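You operate a simulated robot arm through the tools that you are given. There is no shell and no other tool.

Carry out the task below with a simulated robot arm. There is one attempt and no reset: what you move stays moved.

## Task
Stow the yellow line under bands 1 to 4, in that order.
Fine: use the card from the card tray and put it back in its bay.

Only the result counts: the job must be done as asked and must still hold three seconds after the hand-in. Knocking over, shifting, dropping, spilling or breaking anything else fails it.

## Robot
A 7-joint arm with a two-finger parallel gripper, fixed in place. Base frame: the origin is on the floor under the middle of its stand, x ahead of it, y to its left, z up; the work surface is at about z = 900. Lengths are in mm, angles in rad, forces in N, time in s.
It reaches about 1524 mm from its shoulder. Its first joint turns from -2.601 to 2.601 rad. Payload 3.5 kg.
The tool frame sits at the grasp point between the pads (the TCP): z along the fingers, y along the line on which they close. The tips reach 23 mm beyond it. The gripper opens to 94 mm. The fingers are 38 mm wide and 10 mm thick; the gripper's body (54 by 96 mm) begins 39 mm behind the TCP.
Orientation is that of the tool frame in the base frame, as a unit quaternion [w, x, y, z]. With the fingers straight down and closing along the base's y, the tool's x points along the base's -x, its y along +y and its z along -z.

## Interface
- The arm moves only by the tool servo_tool. Its argument "moves" is a list of rows, each an object of numbers (a shift or turn left out is 0, a gripper value left out holds the last): "ax", "ay", "az": the turn, a rotation vector about the tool's x, y, z in rad; "x", "y", "z": the shift along the tool's x, y, z in mm; "fingers": the opening, from 0 (shut) to 1 (fully open). In form: [{"ax": .., "ay": .., "az": .., "x": .., "y": .., "z": .., "fingers": ..}, ...]. A call has 1 to 20 rows; each row is the pose to reach, as a shift and turn from the pose commanded when the call began, along the tool's axes at that moment. Each row takes 0.2 s and may step no farther than 50 mm and 0.15 rad from the row before; otherwise, or with a gripper value out of range, the whole call is refused. Where a pose cannot be reached the arm comes as near as it can. A force on the tool above 40 N (or 10 N above the force at the start of the call, whichever is more), or a blocked arm, ends the call early, and 0.2 s more pass. The fingers move at their own pace (about 153 mm/s each) and stop on an object; they squeeze with about 26 N. The grip force told is the motor's: it shows also when the fingers shut on nothing. Time passes only in rows, and 0.2 s behind the last, so rows that repeat a pose let the fingers close. The reply holds the time, the measured pose of the TCP, the force on the tool along the base axes, the opening and the grip force, in the units named above and with some noise, with the torque about the TCP (base axes, N m) and any sound that the robot's microphone picked up.
- Cameras (640 x 400 px; columns grow to the right, rows downward): "scene" is fixed at [219.1, 501.1, 1633]; the picture's right is [-0.86, -0.51, 0.00], its down [-0.26, 0.43, -0.87] and it looks along [0.44, -0.74, -0.50] (base axes); focal length 309 px, centre (320, 200). "wrist" rides on the gripper at [86, 16, -74] in the tool frame; the picture's right is [-0.18, 0.98, 0.00], its down [-0.58, -0.11, -0.81] and it looks along [-0.79, -0.15, 0.59] (tool axes); focal length 243 px, centre (320, 200).
- get_image(camera): a new picture of that camera. No time passes.
- pixel_to_xyz(camera, pixels): for up to 12 pixels [column, row] of the newest picture of that camera ("zoom" is the newest enlarged one), the place [x, y, z] in the base frame of the surface seen there, good to about 2 mm. No time passes.
- inspect(camera, box): a new picture of the part [left, top, right, bottom] of that camera's present view, enlarged. No time passes.
- hand_in(): hands the job in; it is judged then, once.

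Unless the task says otherwise, let go and move clear before handing in.

The tools are called after ">>>" as name(argument=value, ...) on one line, values as JSON. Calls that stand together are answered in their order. servo_tool: Moves the arm, as the interface text tells. Its arguments: {"type":"object","properties":{"moves":{"type":"array"}},"required":["moves"]} The other tools are called the same way: get_image (camera) takes a picture; pixel_to_xyz (camera, pixels) gives the place of the surface under pixels of a picture; inspect (camera, box) takes an enlarged picture of a part of a camera's view; hand_in () hands the job in.

At the start:

```text
t: 0.0
ee_pos: [1007.5, -435.9, 1087.1]
tool_rot: [0.0, 0.0, 1.0, 0.0]
force: [0.2, 0.0, 0.9]
moment: [0.02, -0.03, -0.05]
grip_width: 94.0
gripper_force: 0.0
```

scene: 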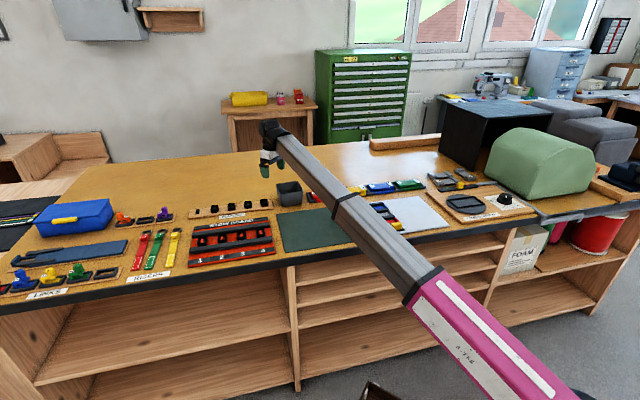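
wrist: 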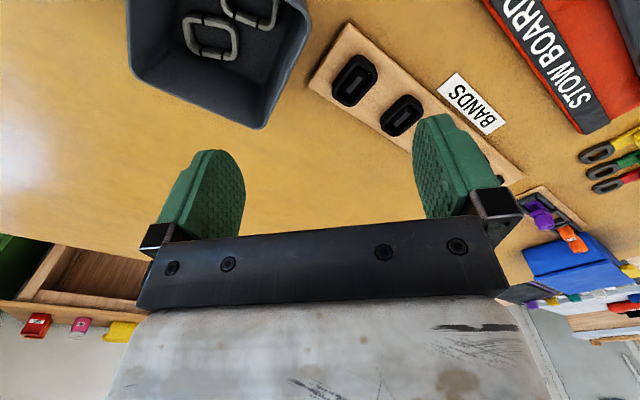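

The scene picture shows a bench with a stow board (about pixel 230,240), risers with red, green and yellow lines (140-180,250), a bands tray (230,208) and other items. I'll enlarge several parts to read the labels.

>>> inspect(camera="scene", box=[180, 190, 290, 275])

>>> inspect(camera="scene", box=[100, 195, 210, 290])

>>> inspect(camera="scene", box=[0, 190, 120, 305])

>>> inspect(camera="scene", box=[280, 160, 450, 260])

>>> inspect(camera="scene", box=[410, 150, 560, 240])

```text
4.71 times, centred on (235, 232) of scene
```

zoom: 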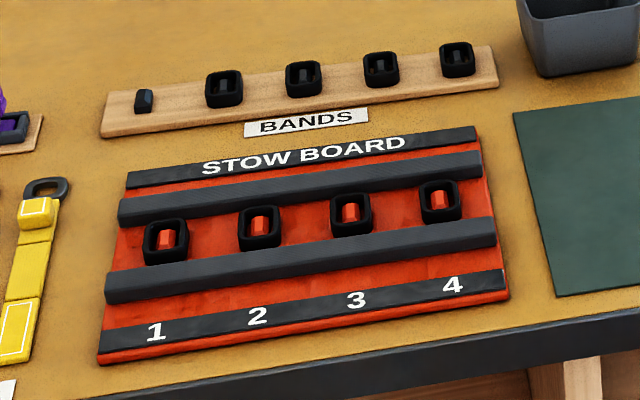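

```text
4.21 times, centred on (155, 242) of scene
```

zoom: 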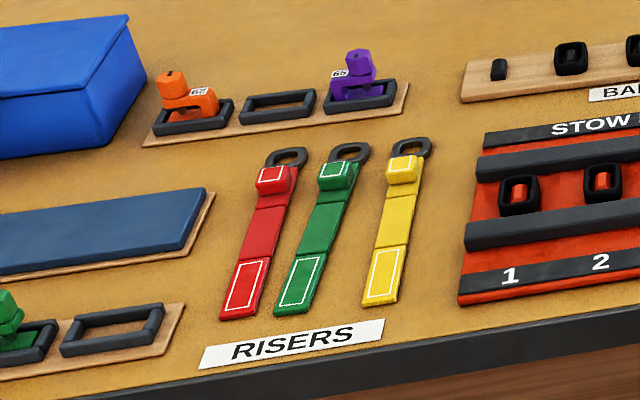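

```text
3.48 times, centred on (60, 248) of scene
```

zoom: 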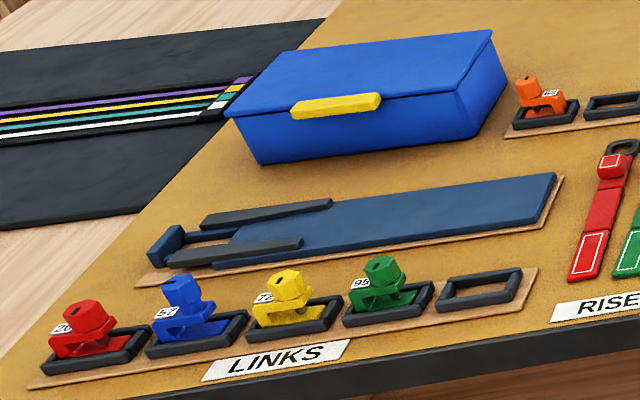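

```text
3.76 times, centred on (365, 210) of scene
```

zoom: 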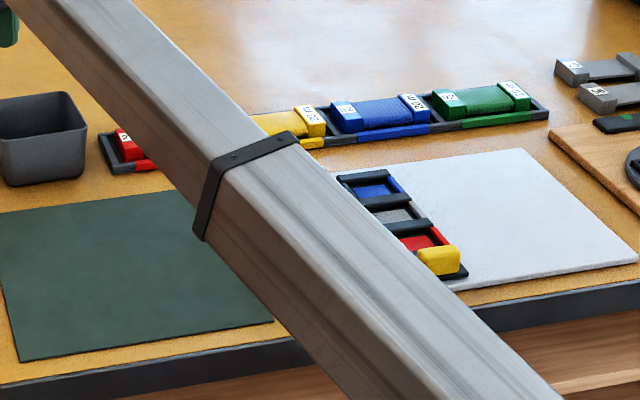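

```text
4.27 times, centred on (485, 195) of scene
```

zoom: 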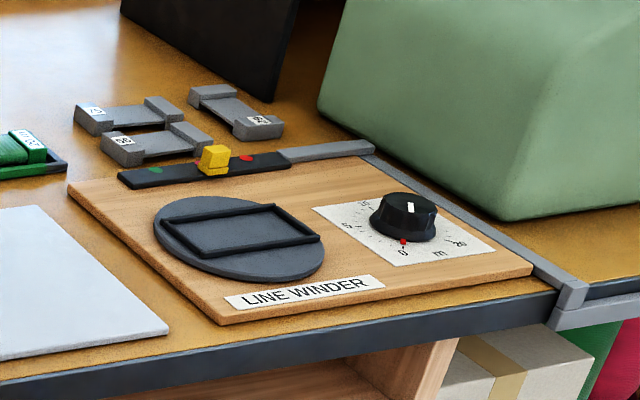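

The enlarged views show a stow board with bands 1-4, a spare bands rack, risers, links, a line card rack, and a line winder; the arm hides the card tray around pixel (330,200). I'll measure some points and look at more of the scene.

>>> pixel_to_xyz(camera="scene", pixels=[[216, 242], [236, 240], [255, 237], [274, 234], [200, 265], [285, 252], [176, 235], [167, 262], [289, 190], [305, 220], [380, 188], [408, 184]])

>>> pixel_to_xyz(camera="scene", pixels=[[360, 193], [385, 210], [395, 225], [430, 215], [470, 205], [504, 200], [461, 187], [437, 178], [445, 186], [465, 175], [75, 215], [70, 250]])

>>> inspect(camera="wrist", box=[120, 0, 440, 200])

>>> inspect(camera="wrist", box=[440, 0, 640, 125])

>>> inspect(camera="scene", box=[370, 170, 440, 214])

```text
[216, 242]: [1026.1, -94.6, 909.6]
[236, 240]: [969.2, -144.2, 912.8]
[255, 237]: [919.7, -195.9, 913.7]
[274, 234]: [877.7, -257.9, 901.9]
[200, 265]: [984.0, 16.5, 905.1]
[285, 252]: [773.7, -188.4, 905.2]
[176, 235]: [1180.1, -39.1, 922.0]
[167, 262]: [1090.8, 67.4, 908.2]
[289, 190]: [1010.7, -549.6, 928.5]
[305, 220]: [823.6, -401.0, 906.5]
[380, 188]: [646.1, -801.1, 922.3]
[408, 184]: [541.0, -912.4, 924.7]
```

```text
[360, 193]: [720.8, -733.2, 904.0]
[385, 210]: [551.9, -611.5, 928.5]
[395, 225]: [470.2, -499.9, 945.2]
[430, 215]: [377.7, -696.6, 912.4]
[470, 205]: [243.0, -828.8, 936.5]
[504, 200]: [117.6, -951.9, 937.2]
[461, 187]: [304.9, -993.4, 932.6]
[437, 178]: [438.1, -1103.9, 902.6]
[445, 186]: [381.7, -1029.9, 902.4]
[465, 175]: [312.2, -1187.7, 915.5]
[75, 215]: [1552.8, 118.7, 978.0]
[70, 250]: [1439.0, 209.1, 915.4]
```

```text
2.00 times, centred on (280, 100) of wrist
```

zoom: 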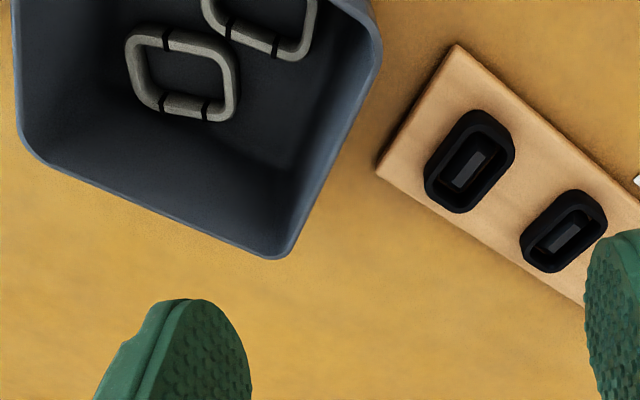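

```text
3.20 times, centred on (540, 62) of wrist
```

zoom: 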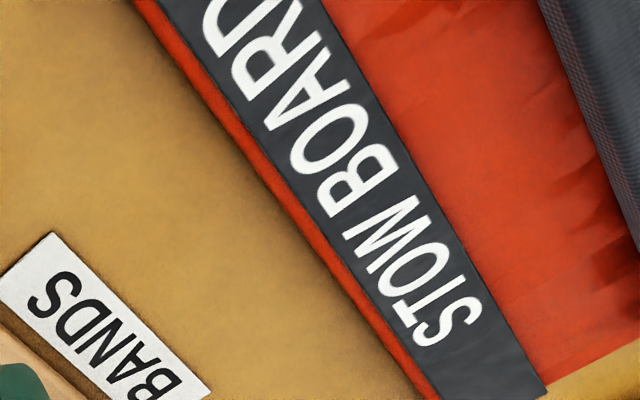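

```text
9.09 times, centred on (405, 192) of scene
```

zoom: 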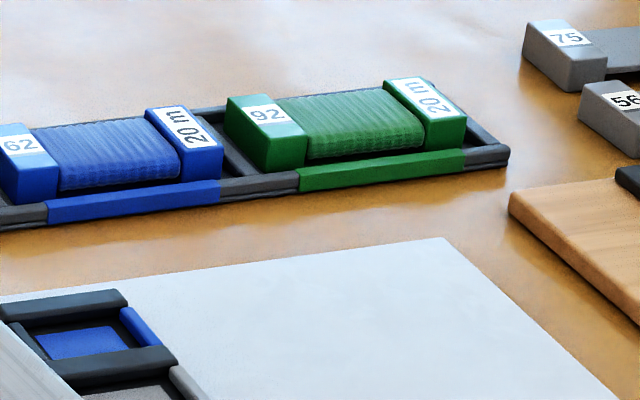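

The tray cards (blue 62, green 92, "20 m") are visible at zoom pixels (110,160) and (345,120), with the yellow one hidden behind the arm. I'll measure the stow board through a fresh zoom.

>>> inspect(camera="scene", box=[185, 205, 285, 270])

>>> pixel_to_xyz(camera="zoom", pixels=[[166, 241], [259, 227], [351, 213], [440, 201], [140, 197], [470, 160], [120, 290], [490, 235], [155, 332], [453, 285], [100, 355], [505, 290]])

```text
6.15 times, centred on (235, 238) of scene
```

zoom: 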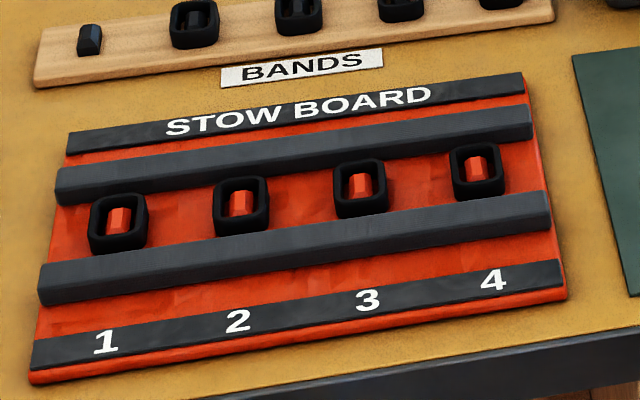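

```text
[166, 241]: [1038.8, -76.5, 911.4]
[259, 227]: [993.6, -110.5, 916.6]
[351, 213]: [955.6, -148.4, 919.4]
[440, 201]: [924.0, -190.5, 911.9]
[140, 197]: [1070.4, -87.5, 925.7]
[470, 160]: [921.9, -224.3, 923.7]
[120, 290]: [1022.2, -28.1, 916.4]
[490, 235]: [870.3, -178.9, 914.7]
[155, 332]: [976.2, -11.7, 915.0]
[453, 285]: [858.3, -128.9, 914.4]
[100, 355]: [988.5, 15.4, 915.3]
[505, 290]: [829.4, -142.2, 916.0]
```

Bands 1-4 sit at zoom pixels (118,222), (241,205), (360,187), (477,170); they are black rings round red posts. I'll raise the arm and move it back so the wrist camera looks over the board.

>>> pixel_to_xyz(camera="zoom", pixels=[[118, 215], [241, 198], [360, 181], [477, 164], [96, 205], [220, 188], [118, 195], [241, 178], [118, 250], [89, 40], [195, 20], [297, 8]])

>>> servo_tool(moves=[{"z": -40}, {"z": -80}, {"x": 30, "y": 30, "z": -120}, {"x": 60, "y": 70, "z": -130}, {"x": 90, "y": 110, "z": -130}, {"x": 120, "y": 150, "z": -130}, {"x": 150, "y": 190, "z": -130}, {"x": 180, "y": 230, "z": -130}, {"x": 210, "y": 270, "z": -130}, {"x": 240, "y": 305, "z": -130}, {"x": 260, "y": 340, "z": -130}])

>>> get_image(camera="wrist")

>>> get_image(camera="scene")

```text
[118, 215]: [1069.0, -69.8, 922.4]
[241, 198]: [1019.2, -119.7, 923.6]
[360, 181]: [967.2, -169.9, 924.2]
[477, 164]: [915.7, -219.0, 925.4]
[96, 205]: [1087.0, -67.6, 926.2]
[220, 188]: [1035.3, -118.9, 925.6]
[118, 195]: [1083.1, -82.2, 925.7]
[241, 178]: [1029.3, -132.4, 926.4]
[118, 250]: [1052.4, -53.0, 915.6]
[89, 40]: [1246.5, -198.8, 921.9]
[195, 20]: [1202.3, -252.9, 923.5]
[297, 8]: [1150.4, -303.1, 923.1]
```

```text
refused: row 3 steps farther than a row can; nothing moved
```

```text
taken
```

wrist: 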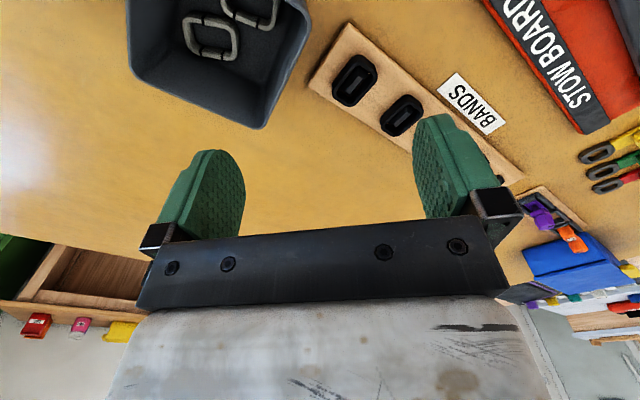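

```text
taken
```

scene: 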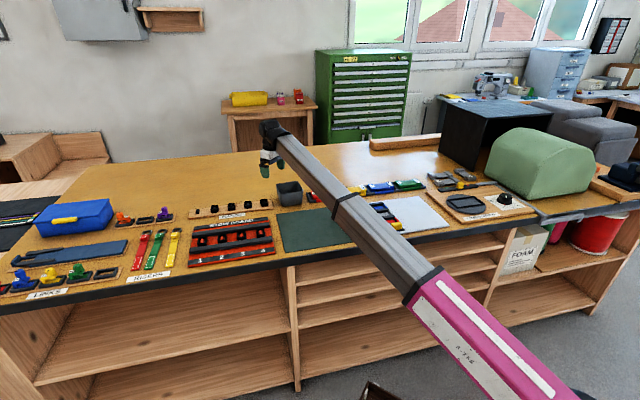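

The move was refused since row 3 stepped 58 mm; nothing has moved. I'll redo it with steps under 50 mm.

>>> servo_tool(moves=[{"z": -45}, {"z": -90}, {"z": -130}, {"x": 30, "y": 35, "z": -130}, {"x": 60, "y": 70, "z": -130}, {"x": 90, "y": 105, "z": -130}, {"x": 120, "y": 140, "z": -130}, {"x": 150, "y": 175, "z": -130}, {"x": 180, "y": 210, "z": -130}, {"x": 210, "y": 245, "z": -130}, {"x": 235, "y": 280, "z": -130}, {"x": 255, "y": 310, "z": -130}, {"x": 260, "y": 340, "z": -130}])

>>> get_image(camera="wrist")

>>> get_image(camera="scene")

```text
t: 0.7
ee_pos: [1011.5, -436.4, 1187.1]
tool_rot: [0.006, 0.0, 1.0, -0.003]
force: [6.2, -1.5, -12.9]
moment: [-0.21, -0.58, -0.05]
grip_width: 94.0
gripper_force: 0.1
stopped in row 3: the force on the tool passed its limit at 59 N (the readings are from after the stop); the commanded pose is now the measured one
```

```text
taken
```

wrist: 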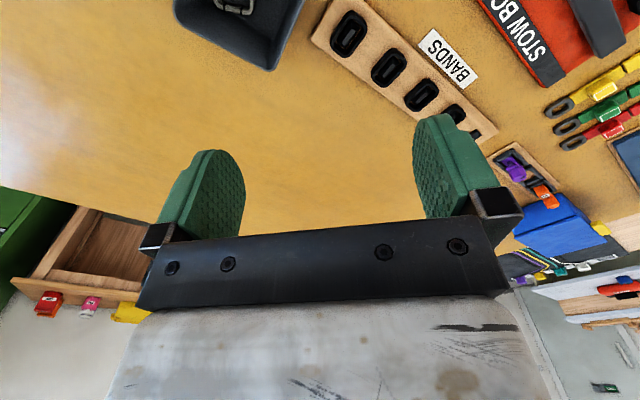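

```text
taken
```

scene: 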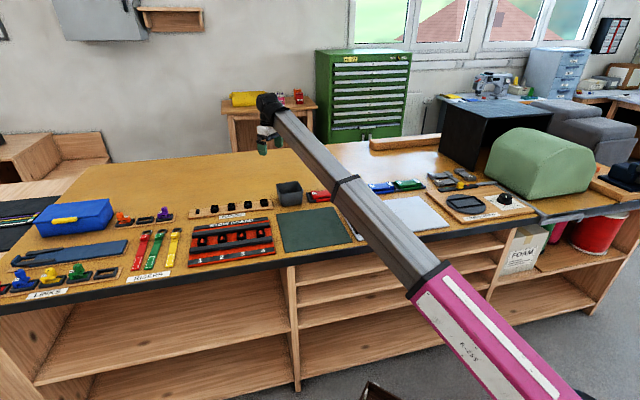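

The call stopped on a force spike of 59 N from the quick motion, with nothing in contact (scene pixel 265,140 shows the gripper free in air). I'll go on with smaller, ramped steps.

>>> servo_tool(moves=[{"x": 5, "y": 5}, {"x": 15, "y": 18}, {"x": 30, "y": 36}, {"x": 48, "y": 58}, {"x": 66, "y": 80}, {"x": 84, "y": 102}, {"x": 102, "y": 124}, {"x": 120, "y": 146}, {"x": 138, "y": 168}, {"x": 156, "y": 190}, {"x": 174, "y": 212}, {"x": 192, "y": 234}, {"x": 210, "y": 256}, {"x": 226, "y": 276}, {"x": 240, "y": 294}, {"x": 250, "y": 308}, {"x": 256, "y": 316}, {"x": 259, "y": 320}])

>>> get_image(camera="wrist")

>>> get_image(camera="scene")

```text
t: 1.3
ee_pos: [998.8, -422.9, 1187.4]
tool_rot: [0.008, -0.003, 1.0, -0.003]
force: [5.4, -0.4, -11.4]
moment: [-0.32, -0.58, -0.13]
grip_width: 94.3
gripper_force: 0.0
stopped in row 2: the force on the tool passed its limit at 45 N (the readings are from after the stop); the commanded pose is now the measured one
```

```text
taken
```

wrist: 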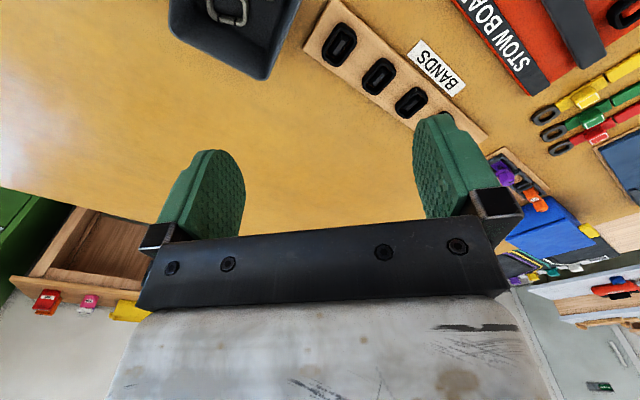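

```text
taken
```

scene: 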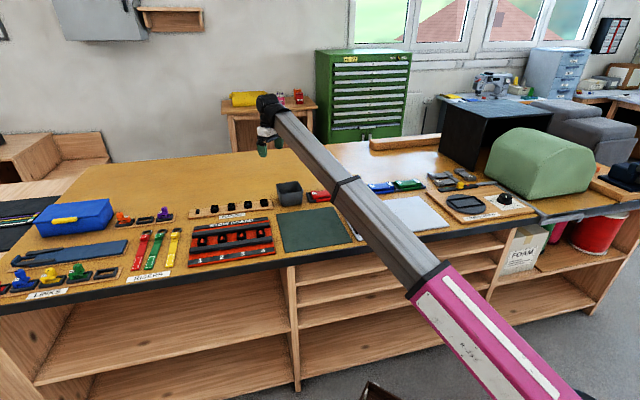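

Even a small step tripped the force limit, so the arm may still be ringing from the previous stop. I'll hold still for a moment and read the force.

>>> servo_tool(moves=[{"x": 0}, {"x": 0}, {"x": 0}, {"x": 0}, {"x": 0}])

```text
t: 2.5
ee_pos: [998.5, -423.0, 1187.0]
tool_rot: [0.008, -0.004, 1.0, -0.003]
force: [8.5, -3.7, -22.7]
moment: [-0.2, -1.37, 0.14]
grip_width: 94.1
gripper_force: 0.0
```

A steady force of about 23 N down remains at the tool, so something is touching or folding; I'll look closer at the wrist around pixel (270,125).

>>> inspect(camera="scene", box=[230, 80, 310, 165])

>>> inspect(camera="scene", box=[330, 200, 600, 400])

```text
4.71 times, centred on (270, 122) of scene
```

zoom: 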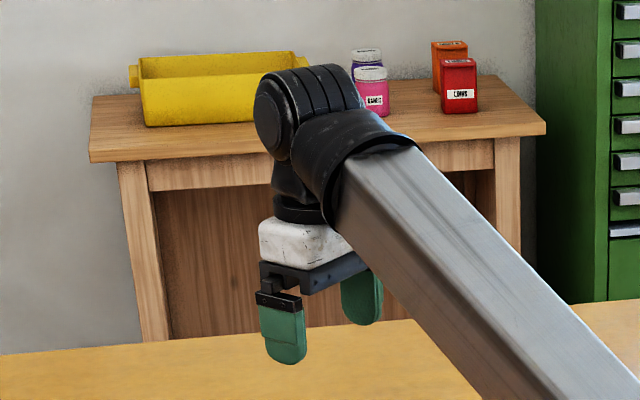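

```text
2.00 times, centred on (465, 300) of scene
```

zoom: 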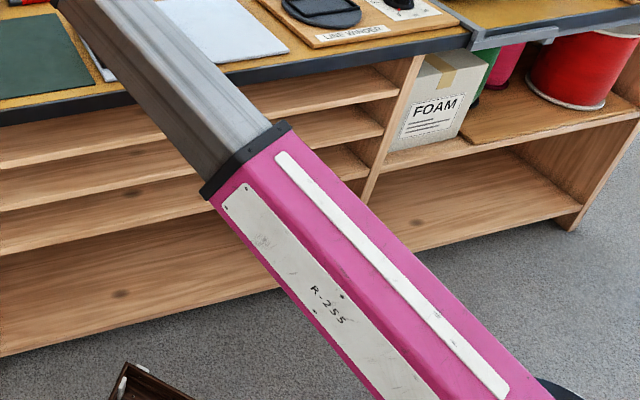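

The hand's white block (zoom 305,240) is folding against the grey boom, since the boom slopes up to the wrist. I'll measure the boom's slope so I know what heights are usable.

>>> get_image(camera="scene")

>>> pixel_to_xyz(camera="scene", pixels=[[300, 125], [340, 178], [390, 240], [430, 290], [480, 340], [530, 385], [272, 105], [265, 130]])

```text
taken
```

scene: 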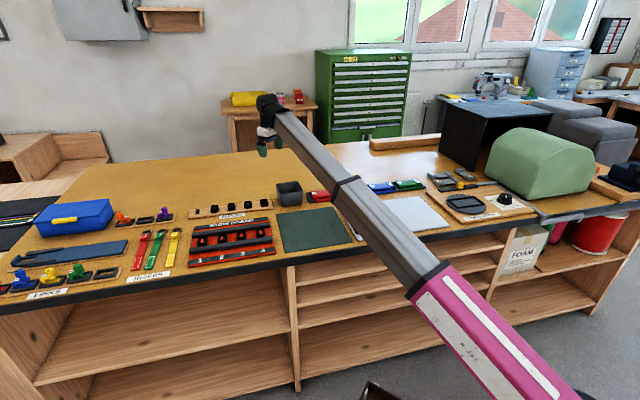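

```text
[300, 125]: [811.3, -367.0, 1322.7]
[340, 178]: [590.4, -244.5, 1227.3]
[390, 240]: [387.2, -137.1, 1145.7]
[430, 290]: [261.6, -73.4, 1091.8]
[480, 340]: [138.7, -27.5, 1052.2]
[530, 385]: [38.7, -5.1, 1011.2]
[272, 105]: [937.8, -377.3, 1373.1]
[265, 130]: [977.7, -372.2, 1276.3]
```

The boom slopes up about 0.37 from the shoulder, which folds the hand into it when the tool is high; staying under about z = 790 + 0.36·r should keep it free. I'll go down first, then move towards the board.

>>> servo_tool(moves=[{"z": 5}, {"z": 15}, {"z": 30}, {"z": 50}, {"z": 70}, {"z": 90}, {"z": 105}, {"z": 115}, {"z": 120}, {"z": 120}])

```text
t: 4.7
ee_pos: [1000.5, -423.4, 1066.9]
tool_rot: [0.008, -0.004, 1.0, -0.003]
force: [0.0, 0.1, -0.2]
moment: [0.01, 0.0, 0.06]
grip_width: 93.7
gripper_force: 0.1
```

The force is back to zero at z = 1067. Now I'll move across to the stow board at this height, ramping gently and straightening the small tilt.

>>> servo_tool(moves=[{"x": 3, "y": 7, "ax": -0.006, "ay": 0.016, "az": 0.008}, {"x": 9, "y": 22, "ax": -0.006, "ay": 0.016, "az": 0.008}, {"x": 20, "y": 48, "ax": -0.006, "ay": 0.016, "az": 0.008}, {"x": 34, "y": 82, "ax": -0.006, "ay": 0.016, "az": 0.008}, {"x": 49, "y": 118, "ax": -0.006, "ay": 0.016, "az": 0.008}, {"x": 64, "y": 155, "ax": -0.006, "ay": 0.016, "az": 0.008}, {"x": 79, "y": 192, "ax": -0.006, "ay": 0.016, "az": 0.008}, {"x": 94, "y": 229, "ax": -0.006, "ay": 0.016, "az": 0.008}, {"x": 109, "y": 265, "ax": -0.006, "ay": 0.016, "az": 0.008}, {"x": 123, "y": 298, "ax": -0.006, "ay": 0.016, "az": 0.008}, {"x": 135, "y": 327, "ax": -0.006, "ay": 0.016, "az": 0.008}, {"x": 144, "y": 348, "ax": -0.006, "ay": 0.016, "az": 0.008}, {"x": 149, "y": 360, "ax": -0.006, "ay": 0.016, "az": 0.008}, {"x": 150, "y": 363, "ax": -0.006, "ay": 0.016, "az": 0.008}])

>>> get_image(camera="wrist")

>>> get_image(camera="scene")

```text
t: 7.7
ee_pos: [848.5, -61.9, 1063.9]
tool_rot: [0.0, 0.001, 1.0, 0.001]
force: [-0.4, 0.1, 0.2]
moment: [0.01, -0.04, 0.02]
grip_width: 94.0
gripper_force: 0.1
```

```text
taken
```

wrist: 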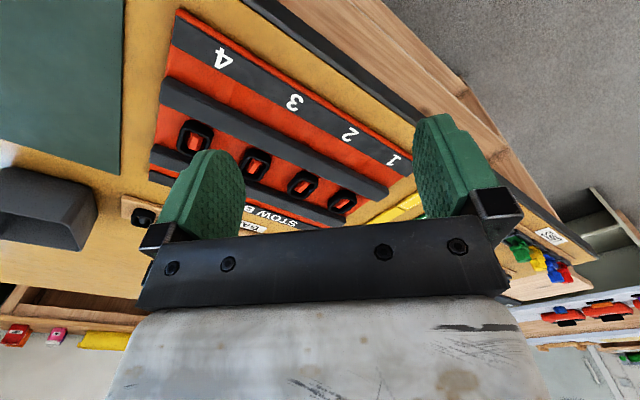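

```text
taken
```

scene: 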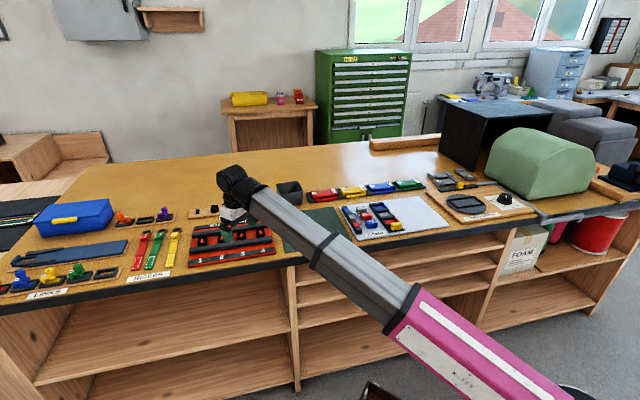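

Now the card tray (pixels 305-425,190) and a second rack on the white plate (345-400,215) are visible. I'll enlarge both, plus the board in the wrist view.

>>> inspect(camera="scene", box=[300, 172, 432, 240])

>>> inspect(camera="scene", box=[335, 195, 411, 242])

>>> inspect(camera="scene", box=[300, 175, 376, 222])

>>> inspect(camera="wrist", box=[120, 0, 440, 240])

```text
4.85 times, centred on (366, 206) of scene
```

zoom: 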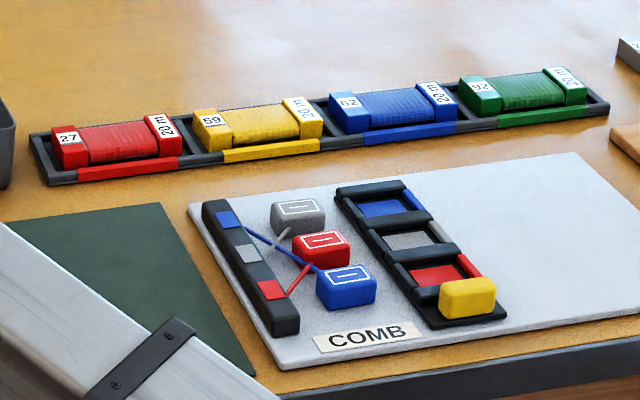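

```text
8.42 times, centred on (373, 218) of scene
```

zoom: 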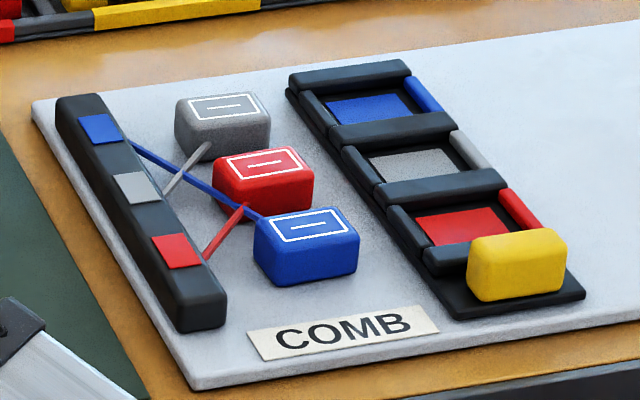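

```text
8.42 times, centred on (338, 198) of scene
```

zoom: 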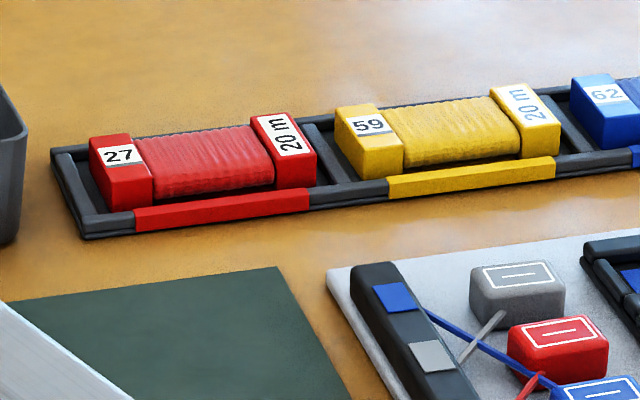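

```text
1.67 times, centred on (280, 120) of wrist
```

zoom: 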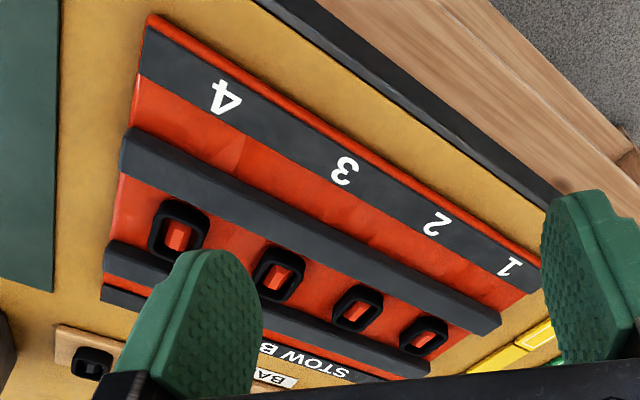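

The tray holds cards red 27, yellow 59, blue 62, green 92, with colour-matched bay sills; the yellow one sits at zoom pixel (450,130). I'll measure it and its bay.

>>> inspect(camera="scene", box=[320, 175, 376, 210])

>>> pixel_to_xyz(camera="scene", pixels=[[342, 191], [346, 190], [352, 190], [358, 188], [361, 188], [343, 194], [351, 198], [362, 194]])

```text
11.43 times, centred on (348, 192) of scene
```

zoom: 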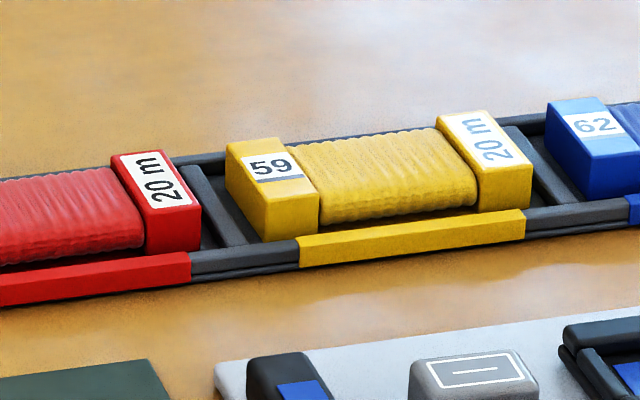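

```text
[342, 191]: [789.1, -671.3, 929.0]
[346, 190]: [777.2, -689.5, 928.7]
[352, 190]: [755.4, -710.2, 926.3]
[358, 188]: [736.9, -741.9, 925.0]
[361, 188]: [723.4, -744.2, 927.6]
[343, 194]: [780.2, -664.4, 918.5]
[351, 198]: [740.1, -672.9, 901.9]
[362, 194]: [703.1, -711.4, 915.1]
```

The yellow card's middle is near (755,-710), top z ≈ 928. I'll yaw the tool 45° so the camera faces the bench squarely and look at the stow board.

>>> servo_tool(moves=[{"x": -2, "y": 5, "z": 1, "az": 0.04}, {"x": -4, "y": 12, "z": 4, "az": 0.14}, {"x": -7, "y": 20, "z": 7, "az": 0.26}, {"x": -10, "y": 28, "z": 10, "az": 0.38}, {"x": -12, "y": 36, "z": 13, "az": 0.5}, {"x": -14, "y": 43, "z": 16, "az": 0.62}, {"x": -15, "y": 47, "z": 18, "az": 0.72}, {"x": -15, "y": 48, "z": 18, "az": 0.785}, {"x": -15, "y": 48, "z": 18, "az": 0.785}])

>>> get_image(camera="wrist")

>>> inspect(camera="wrist", box=[200, 20, 440, 170])

```text
t: 9.7
ee_pos: [861.9, -13.1, 1044.6]
tool_rot: [0.0, 0.383, 0.924, 0.0]
force: [-1.1, 0.0, -0.2]
moment: [0.0, 0.02, -0.01]
grip_width: 94.1
gripper_force: 0.1
```

```text
taken
```

wrist: 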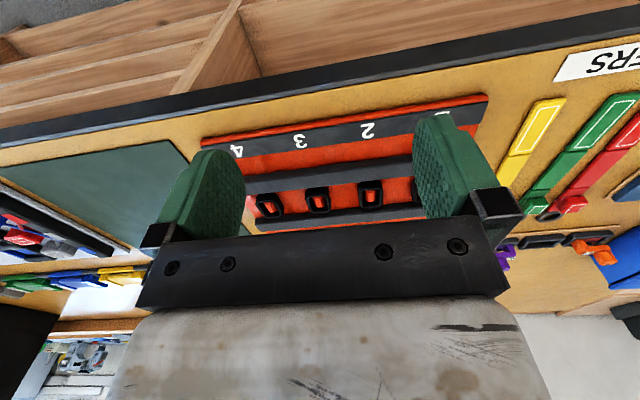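

```text
2.67 times, centred on (320, 95) of wrist
```

zoom: 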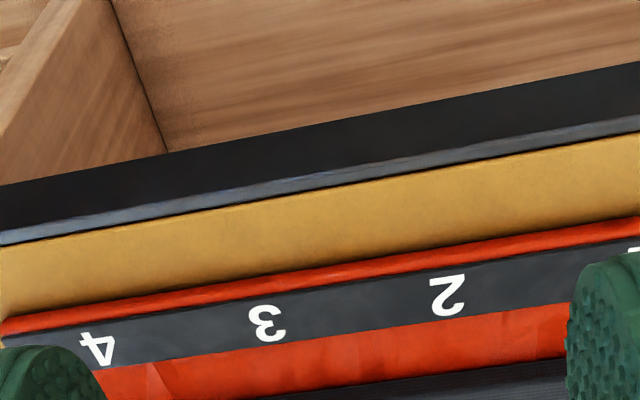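

The board shows at wrist pixels (200-490, 95-230) with the bands at rows ~200; it's too far forward for a good view. I'll advance 130 mm along the view direction.

>>> servo_tool(moves=[{"x": -5}, {"x": -18}, {"x": -38}, {"x": -62}, {"x": -86}, {"x": -108}, {"x": -123}, {"x": -130}, {"x": -130}])

>>> get_image(camera="wrist")

>>> inspect(camera="wrist", box=[180, 40, 460, 215])

```text
t: 11.7
ee_pos: [955.7, -105.8, 1045.4]
tool_rot: [0.0, 0.383, 0.924, -0.001]
force: [0.5, -0.8, 1.8]
moment: [-0.03, 0.01, -0.04]
grip_width: 93.8
gripper_force: 0.1
```

```text
taken
```

wrist: 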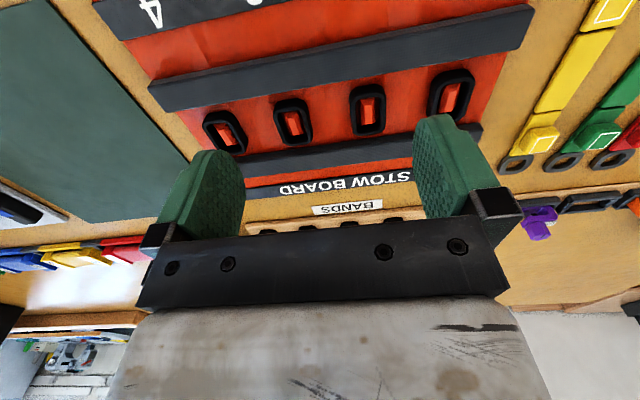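

```text
2.29 times, centred on (320, 128) of wrist
```

zoom: 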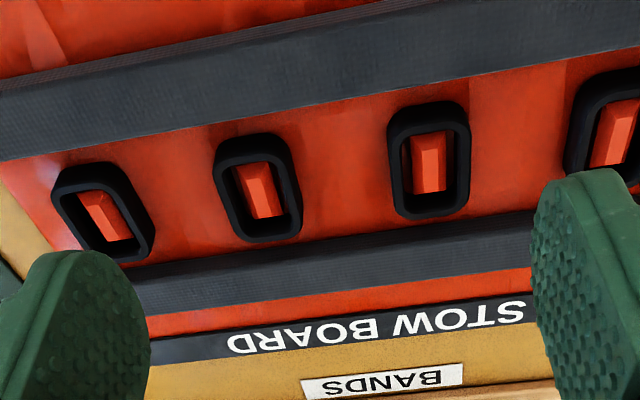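

The bands are flat oval rings round red pegs (zoom 250,190 and 430,160). I'll go lower for a closer look at their make.

>>> servo_tool(moves=[{"z": 4}, {"z": 14}, {"z": 28}, {"z": 42}, {"z": 52}, {"z": 56}, {"z": 56}])

>>> get_image(camera="wrist")

>>> inspect(camera="wrist", box=[230, 60, 430, 185])

>>> inspect(camera="scene", box=[185, 215, 265, 265])

```text
t: 13.3
ee_pos: [955.4, -106.6, 988.8]
tool_rot: [0.0, 0.383, 0.924, 0.0]
force: [0.1, 0.7, 0.3]
moment: [-0.01, -0.02, -0.02]
grip_width: 94.1
gripper_force: 0.0
```

```text
taken
```

wrist: 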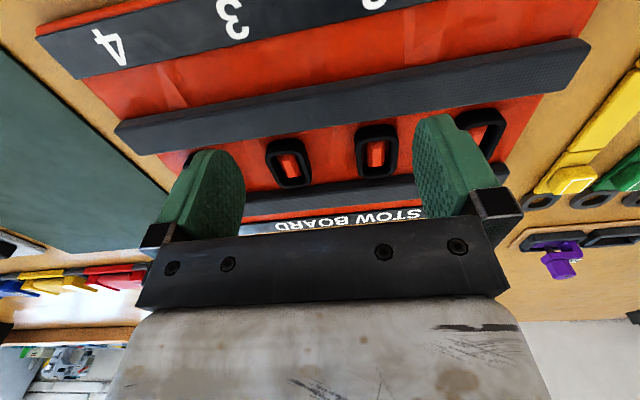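

```text
3.20 times, centred on (330, 122) of wrist
```

zoom: 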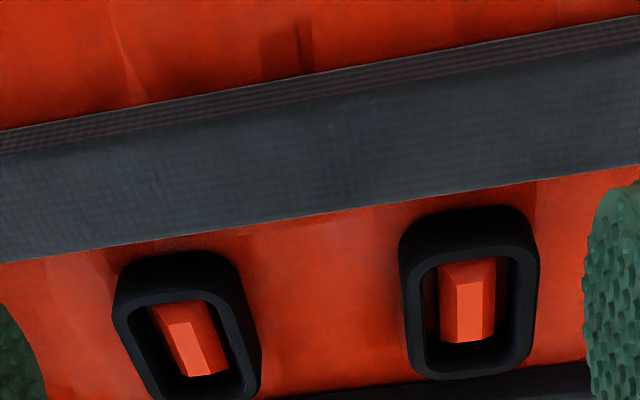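

```text
8.00 times, centred on (225, 240) of scene
```

zoom: 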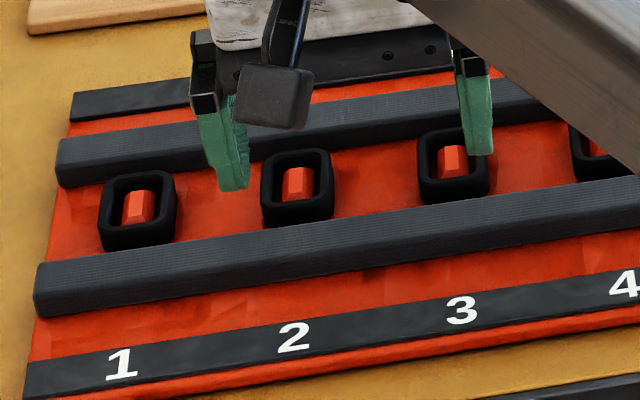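

The bands are rubber rings set over bevelled red pegs (zoom 470,300), between two low rails. I'll check the rest of the room for anything telling, such as the wall board, the left mat and the shelf items.

>>> inspect(camera="scene", box=[560, 0, 640, 60])

>>> inspect(camera="scene", box=[0, 185, 135, 275])

>>> inspect(camera="scene", box=[500, 190, 640, 290])

>>> inspect(camera="scene", box=[420, 155, 540, 225])

>>> inspect(camera="scene", box=[0, 0, 220, 140])

```text
6.67 times, centred on (600, 30) of scene
```

zoom: 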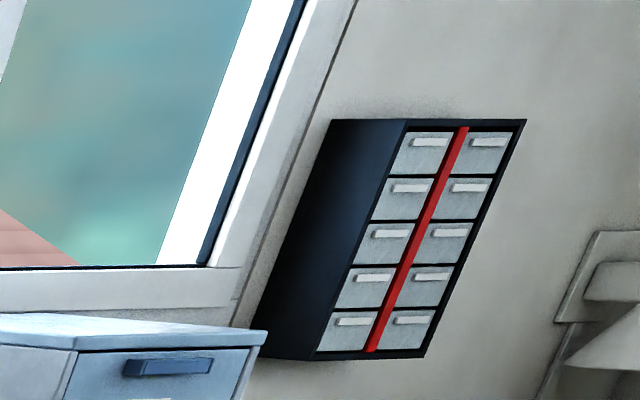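

```text
4.44 times, centred on (68, 230) of scene
```

zoom: 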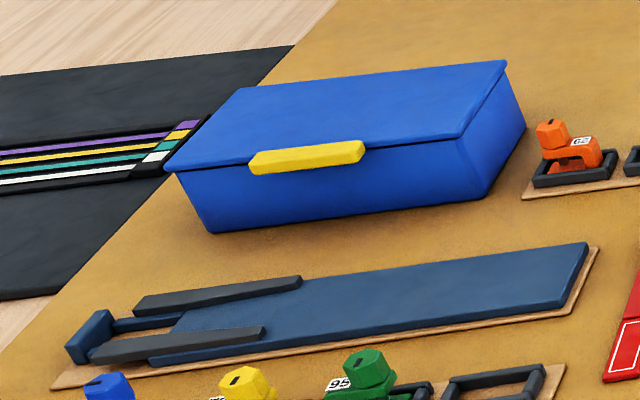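

```text
4.00 times, centred on (570, 240) of scene
```

zoom: 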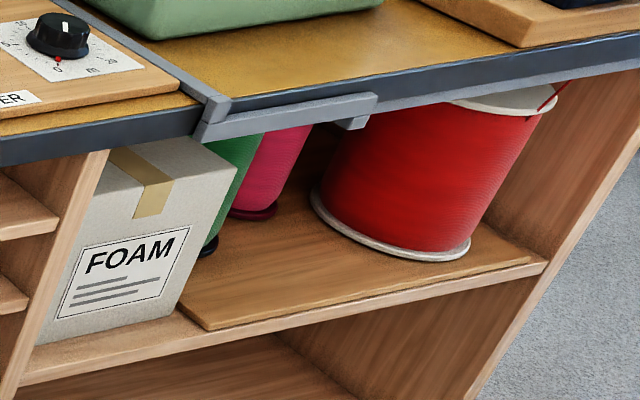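

```text
5.33 times, centred on (480, 190) of scene
```

zoom: 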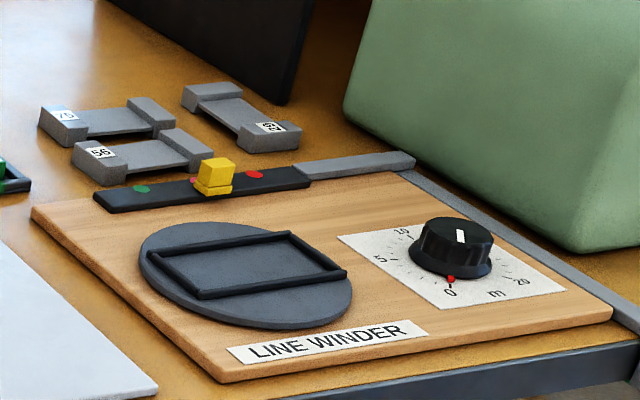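

```text
2.86 times, centred on (110, 70) of scene
```

zoom: 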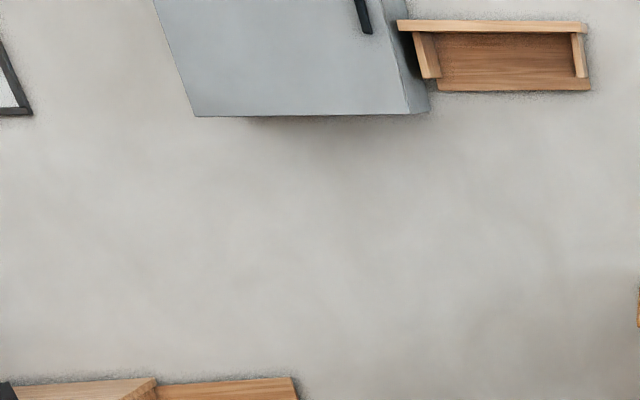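

The winder and spools are for winding other colours, so the yellow card in the tray is the source of line here. I'll measure ring, peg and rail sizes from the wrist view.

>>> get_image(camera="wrist")

>>> inspect(camera="wrist", box=[250, 60, 420, 200])

>>> pixel_to_xyz(camera="wrist", pixels=[[350, 78], [350, 95], [350, 118], [330, 140], [376, 152], [374, 128], [376, 175], [358, 150], [396, 150], [340, 160], [340, 182], [340, 196]])

```text
taken
```

wrist: 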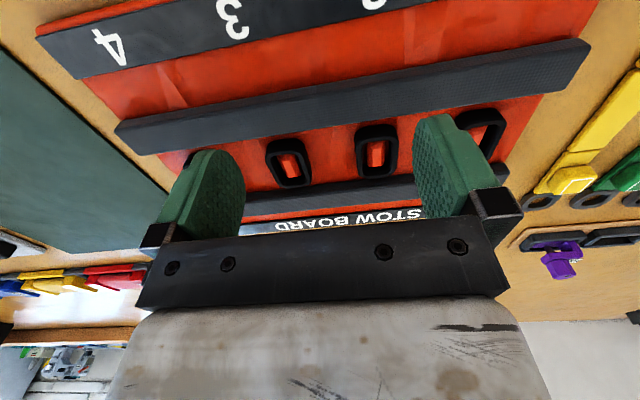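

```text
2.86 times, centred on (335, 130) of wrist
```

zoom: 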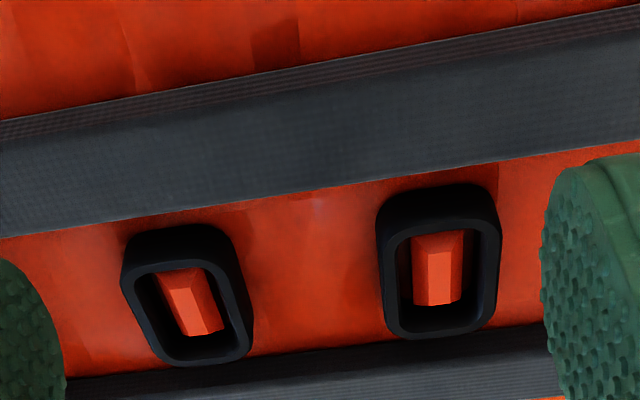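

```text
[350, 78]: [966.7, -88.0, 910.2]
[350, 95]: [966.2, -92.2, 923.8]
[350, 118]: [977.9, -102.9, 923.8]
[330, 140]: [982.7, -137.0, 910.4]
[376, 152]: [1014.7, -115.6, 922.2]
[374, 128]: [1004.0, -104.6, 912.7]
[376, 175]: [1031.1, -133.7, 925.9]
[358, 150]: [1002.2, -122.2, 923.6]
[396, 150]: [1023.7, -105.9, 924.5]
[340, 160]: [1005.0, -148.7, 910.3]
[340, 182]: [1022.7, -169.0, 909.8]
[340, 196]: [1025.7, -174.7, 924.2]
```

The rings stand 15 mm above the board (top z ≈ 926), rails 14 mm high, about 100 mm apart. Next I'll go across to the card tray and look at the yellow card closely.

>>> servo_tool(moves=[{"x": 0, "y": -3, "z": -6}, {"x": -2, "y": -10, "z": -16}, {"x": -8, "y": -25, "z": -28}, {"x": -18, "y": -50, "z": -38}, {"x": -31, "y": -82, "z": -45}, {"x": -45, "y": -117, "z": -50}, {"x": -60, "y": -153, "z": -50}, {"x": -75, "y": -190, "z": -50}, {"x": -91, "y": -228, "z": -50}, {"x": -107, "y": -266, "z": -50}, {"x": -123, "y": -304, "z": -50}, {"x": -139, "y": -342, "z": -50}, {"x": -154, "y": -380, "z": -50}, {"x": -169, "y": -418, "z": -50}, {"x": -184, "y": -455, "z": -48}, {"x": -198, "y": -490, "z": -46}, {"x": -210, "y": -522, "z": -44}, {"x": -220, "y": -548, "z": -42}, {"x": -227, "y": -564, "z": -40}, {"x": -229, "y": -570, "z": -40}])

>>> get_image(camera="wrist")

>>> get_image(camera="scene")

```text
t: 17.5
ee_pos: [714.4, -671.0, 1030.0]
tool_rot: [0.0, 0.383, 0.924, -0.001]
force: [0.2, 0.2, -0.7]
moment: [0.0, 0.0, 0.03]
grip_width: 94.0
gripper_force: 0.0
```

```text
taken
```

wrist: 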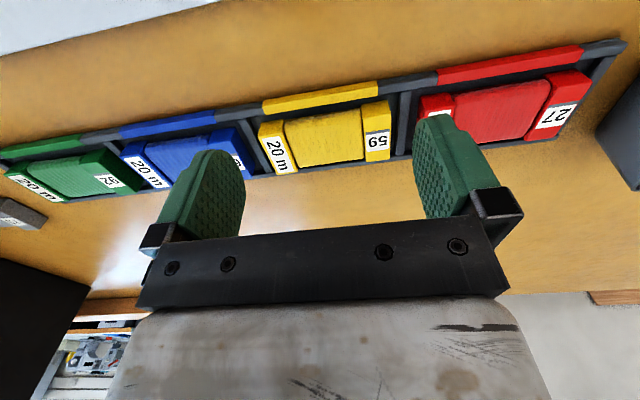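

```text
taken
```

scene: 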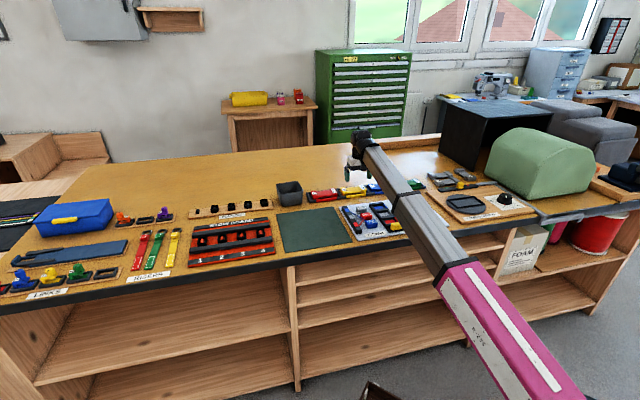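

The yellow card (wrist pixels 258-392, 100-172) sits in its bay between the fingers' view, with the "20 m" block at left and "59" at right. I'll enlarge it and measure its corners.

>>> inspect(camera="wrist", box=[245, 70, 410, 185])

>>> pixel_to_xyz(camera="wrist", pixels=[[262, 140], [292, 172], [285, 122], [305, 164], [362, 106], [388, 102], [366, 160], [390, 157], [325, 115], [332, 140], [340, 161], [320, 95]])

```text
3.48 times, centred on (328, 128) of wrist
```

zoom: 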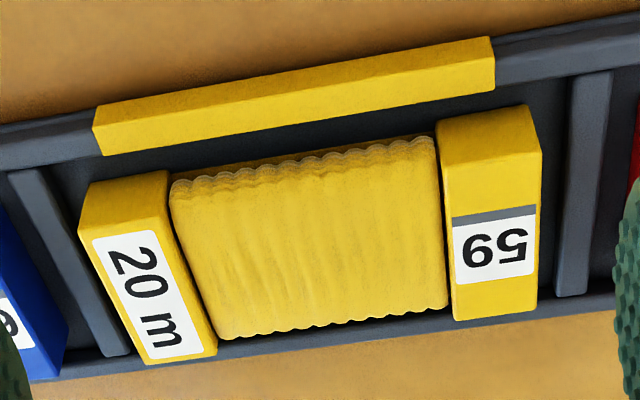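

```text
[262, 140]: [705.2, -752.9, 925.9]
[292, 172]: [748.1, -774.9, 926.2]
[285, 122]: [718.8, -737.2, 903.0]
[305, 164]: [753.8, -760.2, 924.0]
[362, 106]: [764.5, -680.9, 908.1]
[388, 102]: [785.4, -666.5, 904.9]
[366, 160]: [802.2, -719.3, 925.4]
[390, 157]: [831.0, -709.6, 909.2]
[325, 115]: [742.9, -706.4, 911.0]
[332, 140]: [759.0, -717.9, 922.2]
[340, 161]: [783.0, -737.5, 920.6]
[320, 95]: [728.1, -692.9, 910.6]
```

I'll take precise corner positions of both end blocks from this zoom.

>>> pixel_to_xyz(camera="zoom", pixels=[[97, 243], [155, 233], [150, 355], [210, 347], [457, 225], [530, 212], [457, 312], [532, 302], [445, 130], [525, 115], [300, 190], [320, 310]])

>>> pixel_to_xyz(camera="zoom", pixels=[[110, 115], [100, 150], [485, 45], [490, 85], [20, 180], [120, 350], [590, 85], [565, 290], [330, 340], [300, 130], [250, 240], [400, 230]])

```text
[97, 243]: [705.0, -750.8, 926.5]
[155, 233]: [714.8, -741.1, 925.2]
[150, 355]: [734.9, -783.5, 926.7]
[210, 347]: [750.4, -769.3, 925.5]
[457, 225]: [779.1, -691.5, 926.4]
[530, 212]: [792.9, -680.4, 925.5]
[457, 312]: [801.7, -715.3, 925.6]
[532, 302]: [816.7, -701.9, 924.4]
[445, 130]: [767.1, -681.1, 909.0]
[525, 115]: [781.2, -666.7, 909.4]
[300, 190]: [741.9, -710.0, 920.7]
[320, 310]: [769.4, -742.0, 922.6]
```

```text
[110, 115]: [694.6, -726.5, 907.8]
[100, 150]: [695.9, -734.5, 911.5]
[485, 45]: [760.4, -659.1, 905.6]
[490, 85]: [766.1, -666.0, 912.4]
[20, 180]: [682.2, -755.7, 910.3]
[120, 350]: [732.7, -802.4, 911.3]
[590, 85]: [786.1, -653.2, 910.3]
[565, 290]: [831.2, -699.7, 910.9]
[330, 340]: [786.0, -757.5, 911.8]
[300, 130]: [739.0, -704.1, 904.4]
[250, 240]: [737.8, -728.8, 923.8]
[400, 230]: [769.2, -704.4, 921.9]
```

The card spans roughly s≈1026-1075 across and 118 mm along the tray, top z ≈ 926, tray rails at z ≈ 911, so gripping across its winding from above fits a 94 mm opening. I'll turn the gripper 90° and move over the card's middle (759,-726), still well above it.

>>> servo_tool(moves=[{"x": -3, "az": 0.05}, {"x": -8, "y": -1, "az": 0.17}, {"x": -14, "y": -2, "az": 0.31}, {"x": -21, "y": -3, "az": 0.45}, {"x": -28, "y": -4, "az": 0.59}, {"x": -35, "y": -5, "az": 0.73}, {"x": -42, "y": -6, "az": 0.87}, {"x": -49, "y": -7, "az": 1.01}, {"x": -55, "y": -8, "az": 1.15}, {"x": -61, "y": -8, "az": 1.29}, {"x": -66, "y": -8, "az": 1.42}, {"x": -69, "y": -8, "az": 1.52}, {"x": -70, "y": -8, "az": 1.571}, {"x": -70, "y": -8, "az": 1.571}])

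>>> get_image(camera="wrist")

>>> get_image(camera="scene")

```text
t: 20.5
ee_pos: [756.9, -726.3, 1029.7]
tool_rot: [0.0, 0.924, 0.382, 0.001]
force: [0.3, -0.2, -1.0]
moment: [0.02, -0.04, 0.02]
grip_width: 94.3
gripper_force: 0.0
```

```text
taken
```

wrist: 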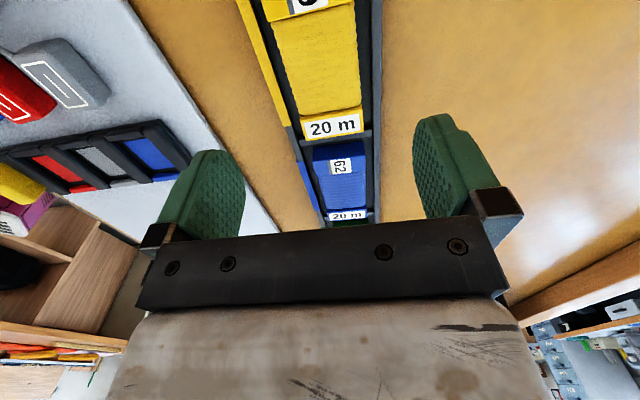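

```text
taken
```

scene: 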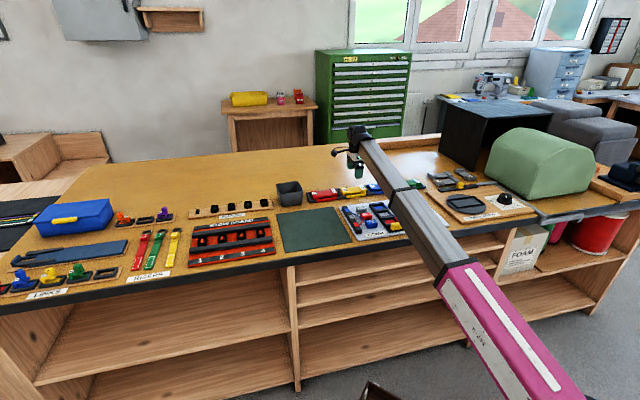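

The gripper is now turned and above the card ("20 m" block at wrist pixel 333,125). I'll measure the card edges from this view for centring.

>>> inspect(camera="wrist", box=[240, 0, 400, 160])

>>> pixel_to_xyz(camera="wrist", pixels=[[278, 40], [318, 40], [357, 40], [290, 100], [325, 100], [358, 100], [306, 115], [361, 112], [305, 136], [362, 131], [296, 120], [370, 120]])

```text
2.50 times, centred on (320, 80) of wrist
```

zoom: 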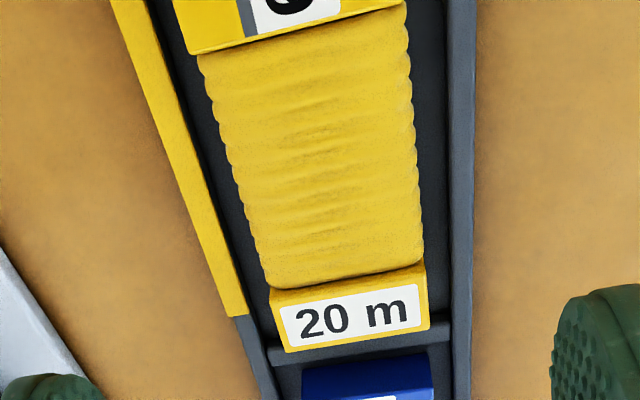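

```text
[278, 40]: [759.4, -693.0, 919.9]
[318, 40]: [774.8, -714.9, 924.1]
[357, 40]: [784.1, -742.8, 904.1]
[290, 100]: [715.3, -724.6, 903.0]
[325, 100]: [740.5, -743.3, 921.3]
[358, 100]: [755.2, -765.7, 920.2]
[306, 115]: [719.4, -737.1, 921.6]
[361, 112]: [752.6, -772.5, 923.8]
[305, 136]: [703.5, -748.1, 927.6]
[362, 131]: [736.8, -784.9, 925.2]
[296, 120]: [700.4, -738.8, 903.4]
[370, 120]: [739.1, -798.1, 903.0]
```

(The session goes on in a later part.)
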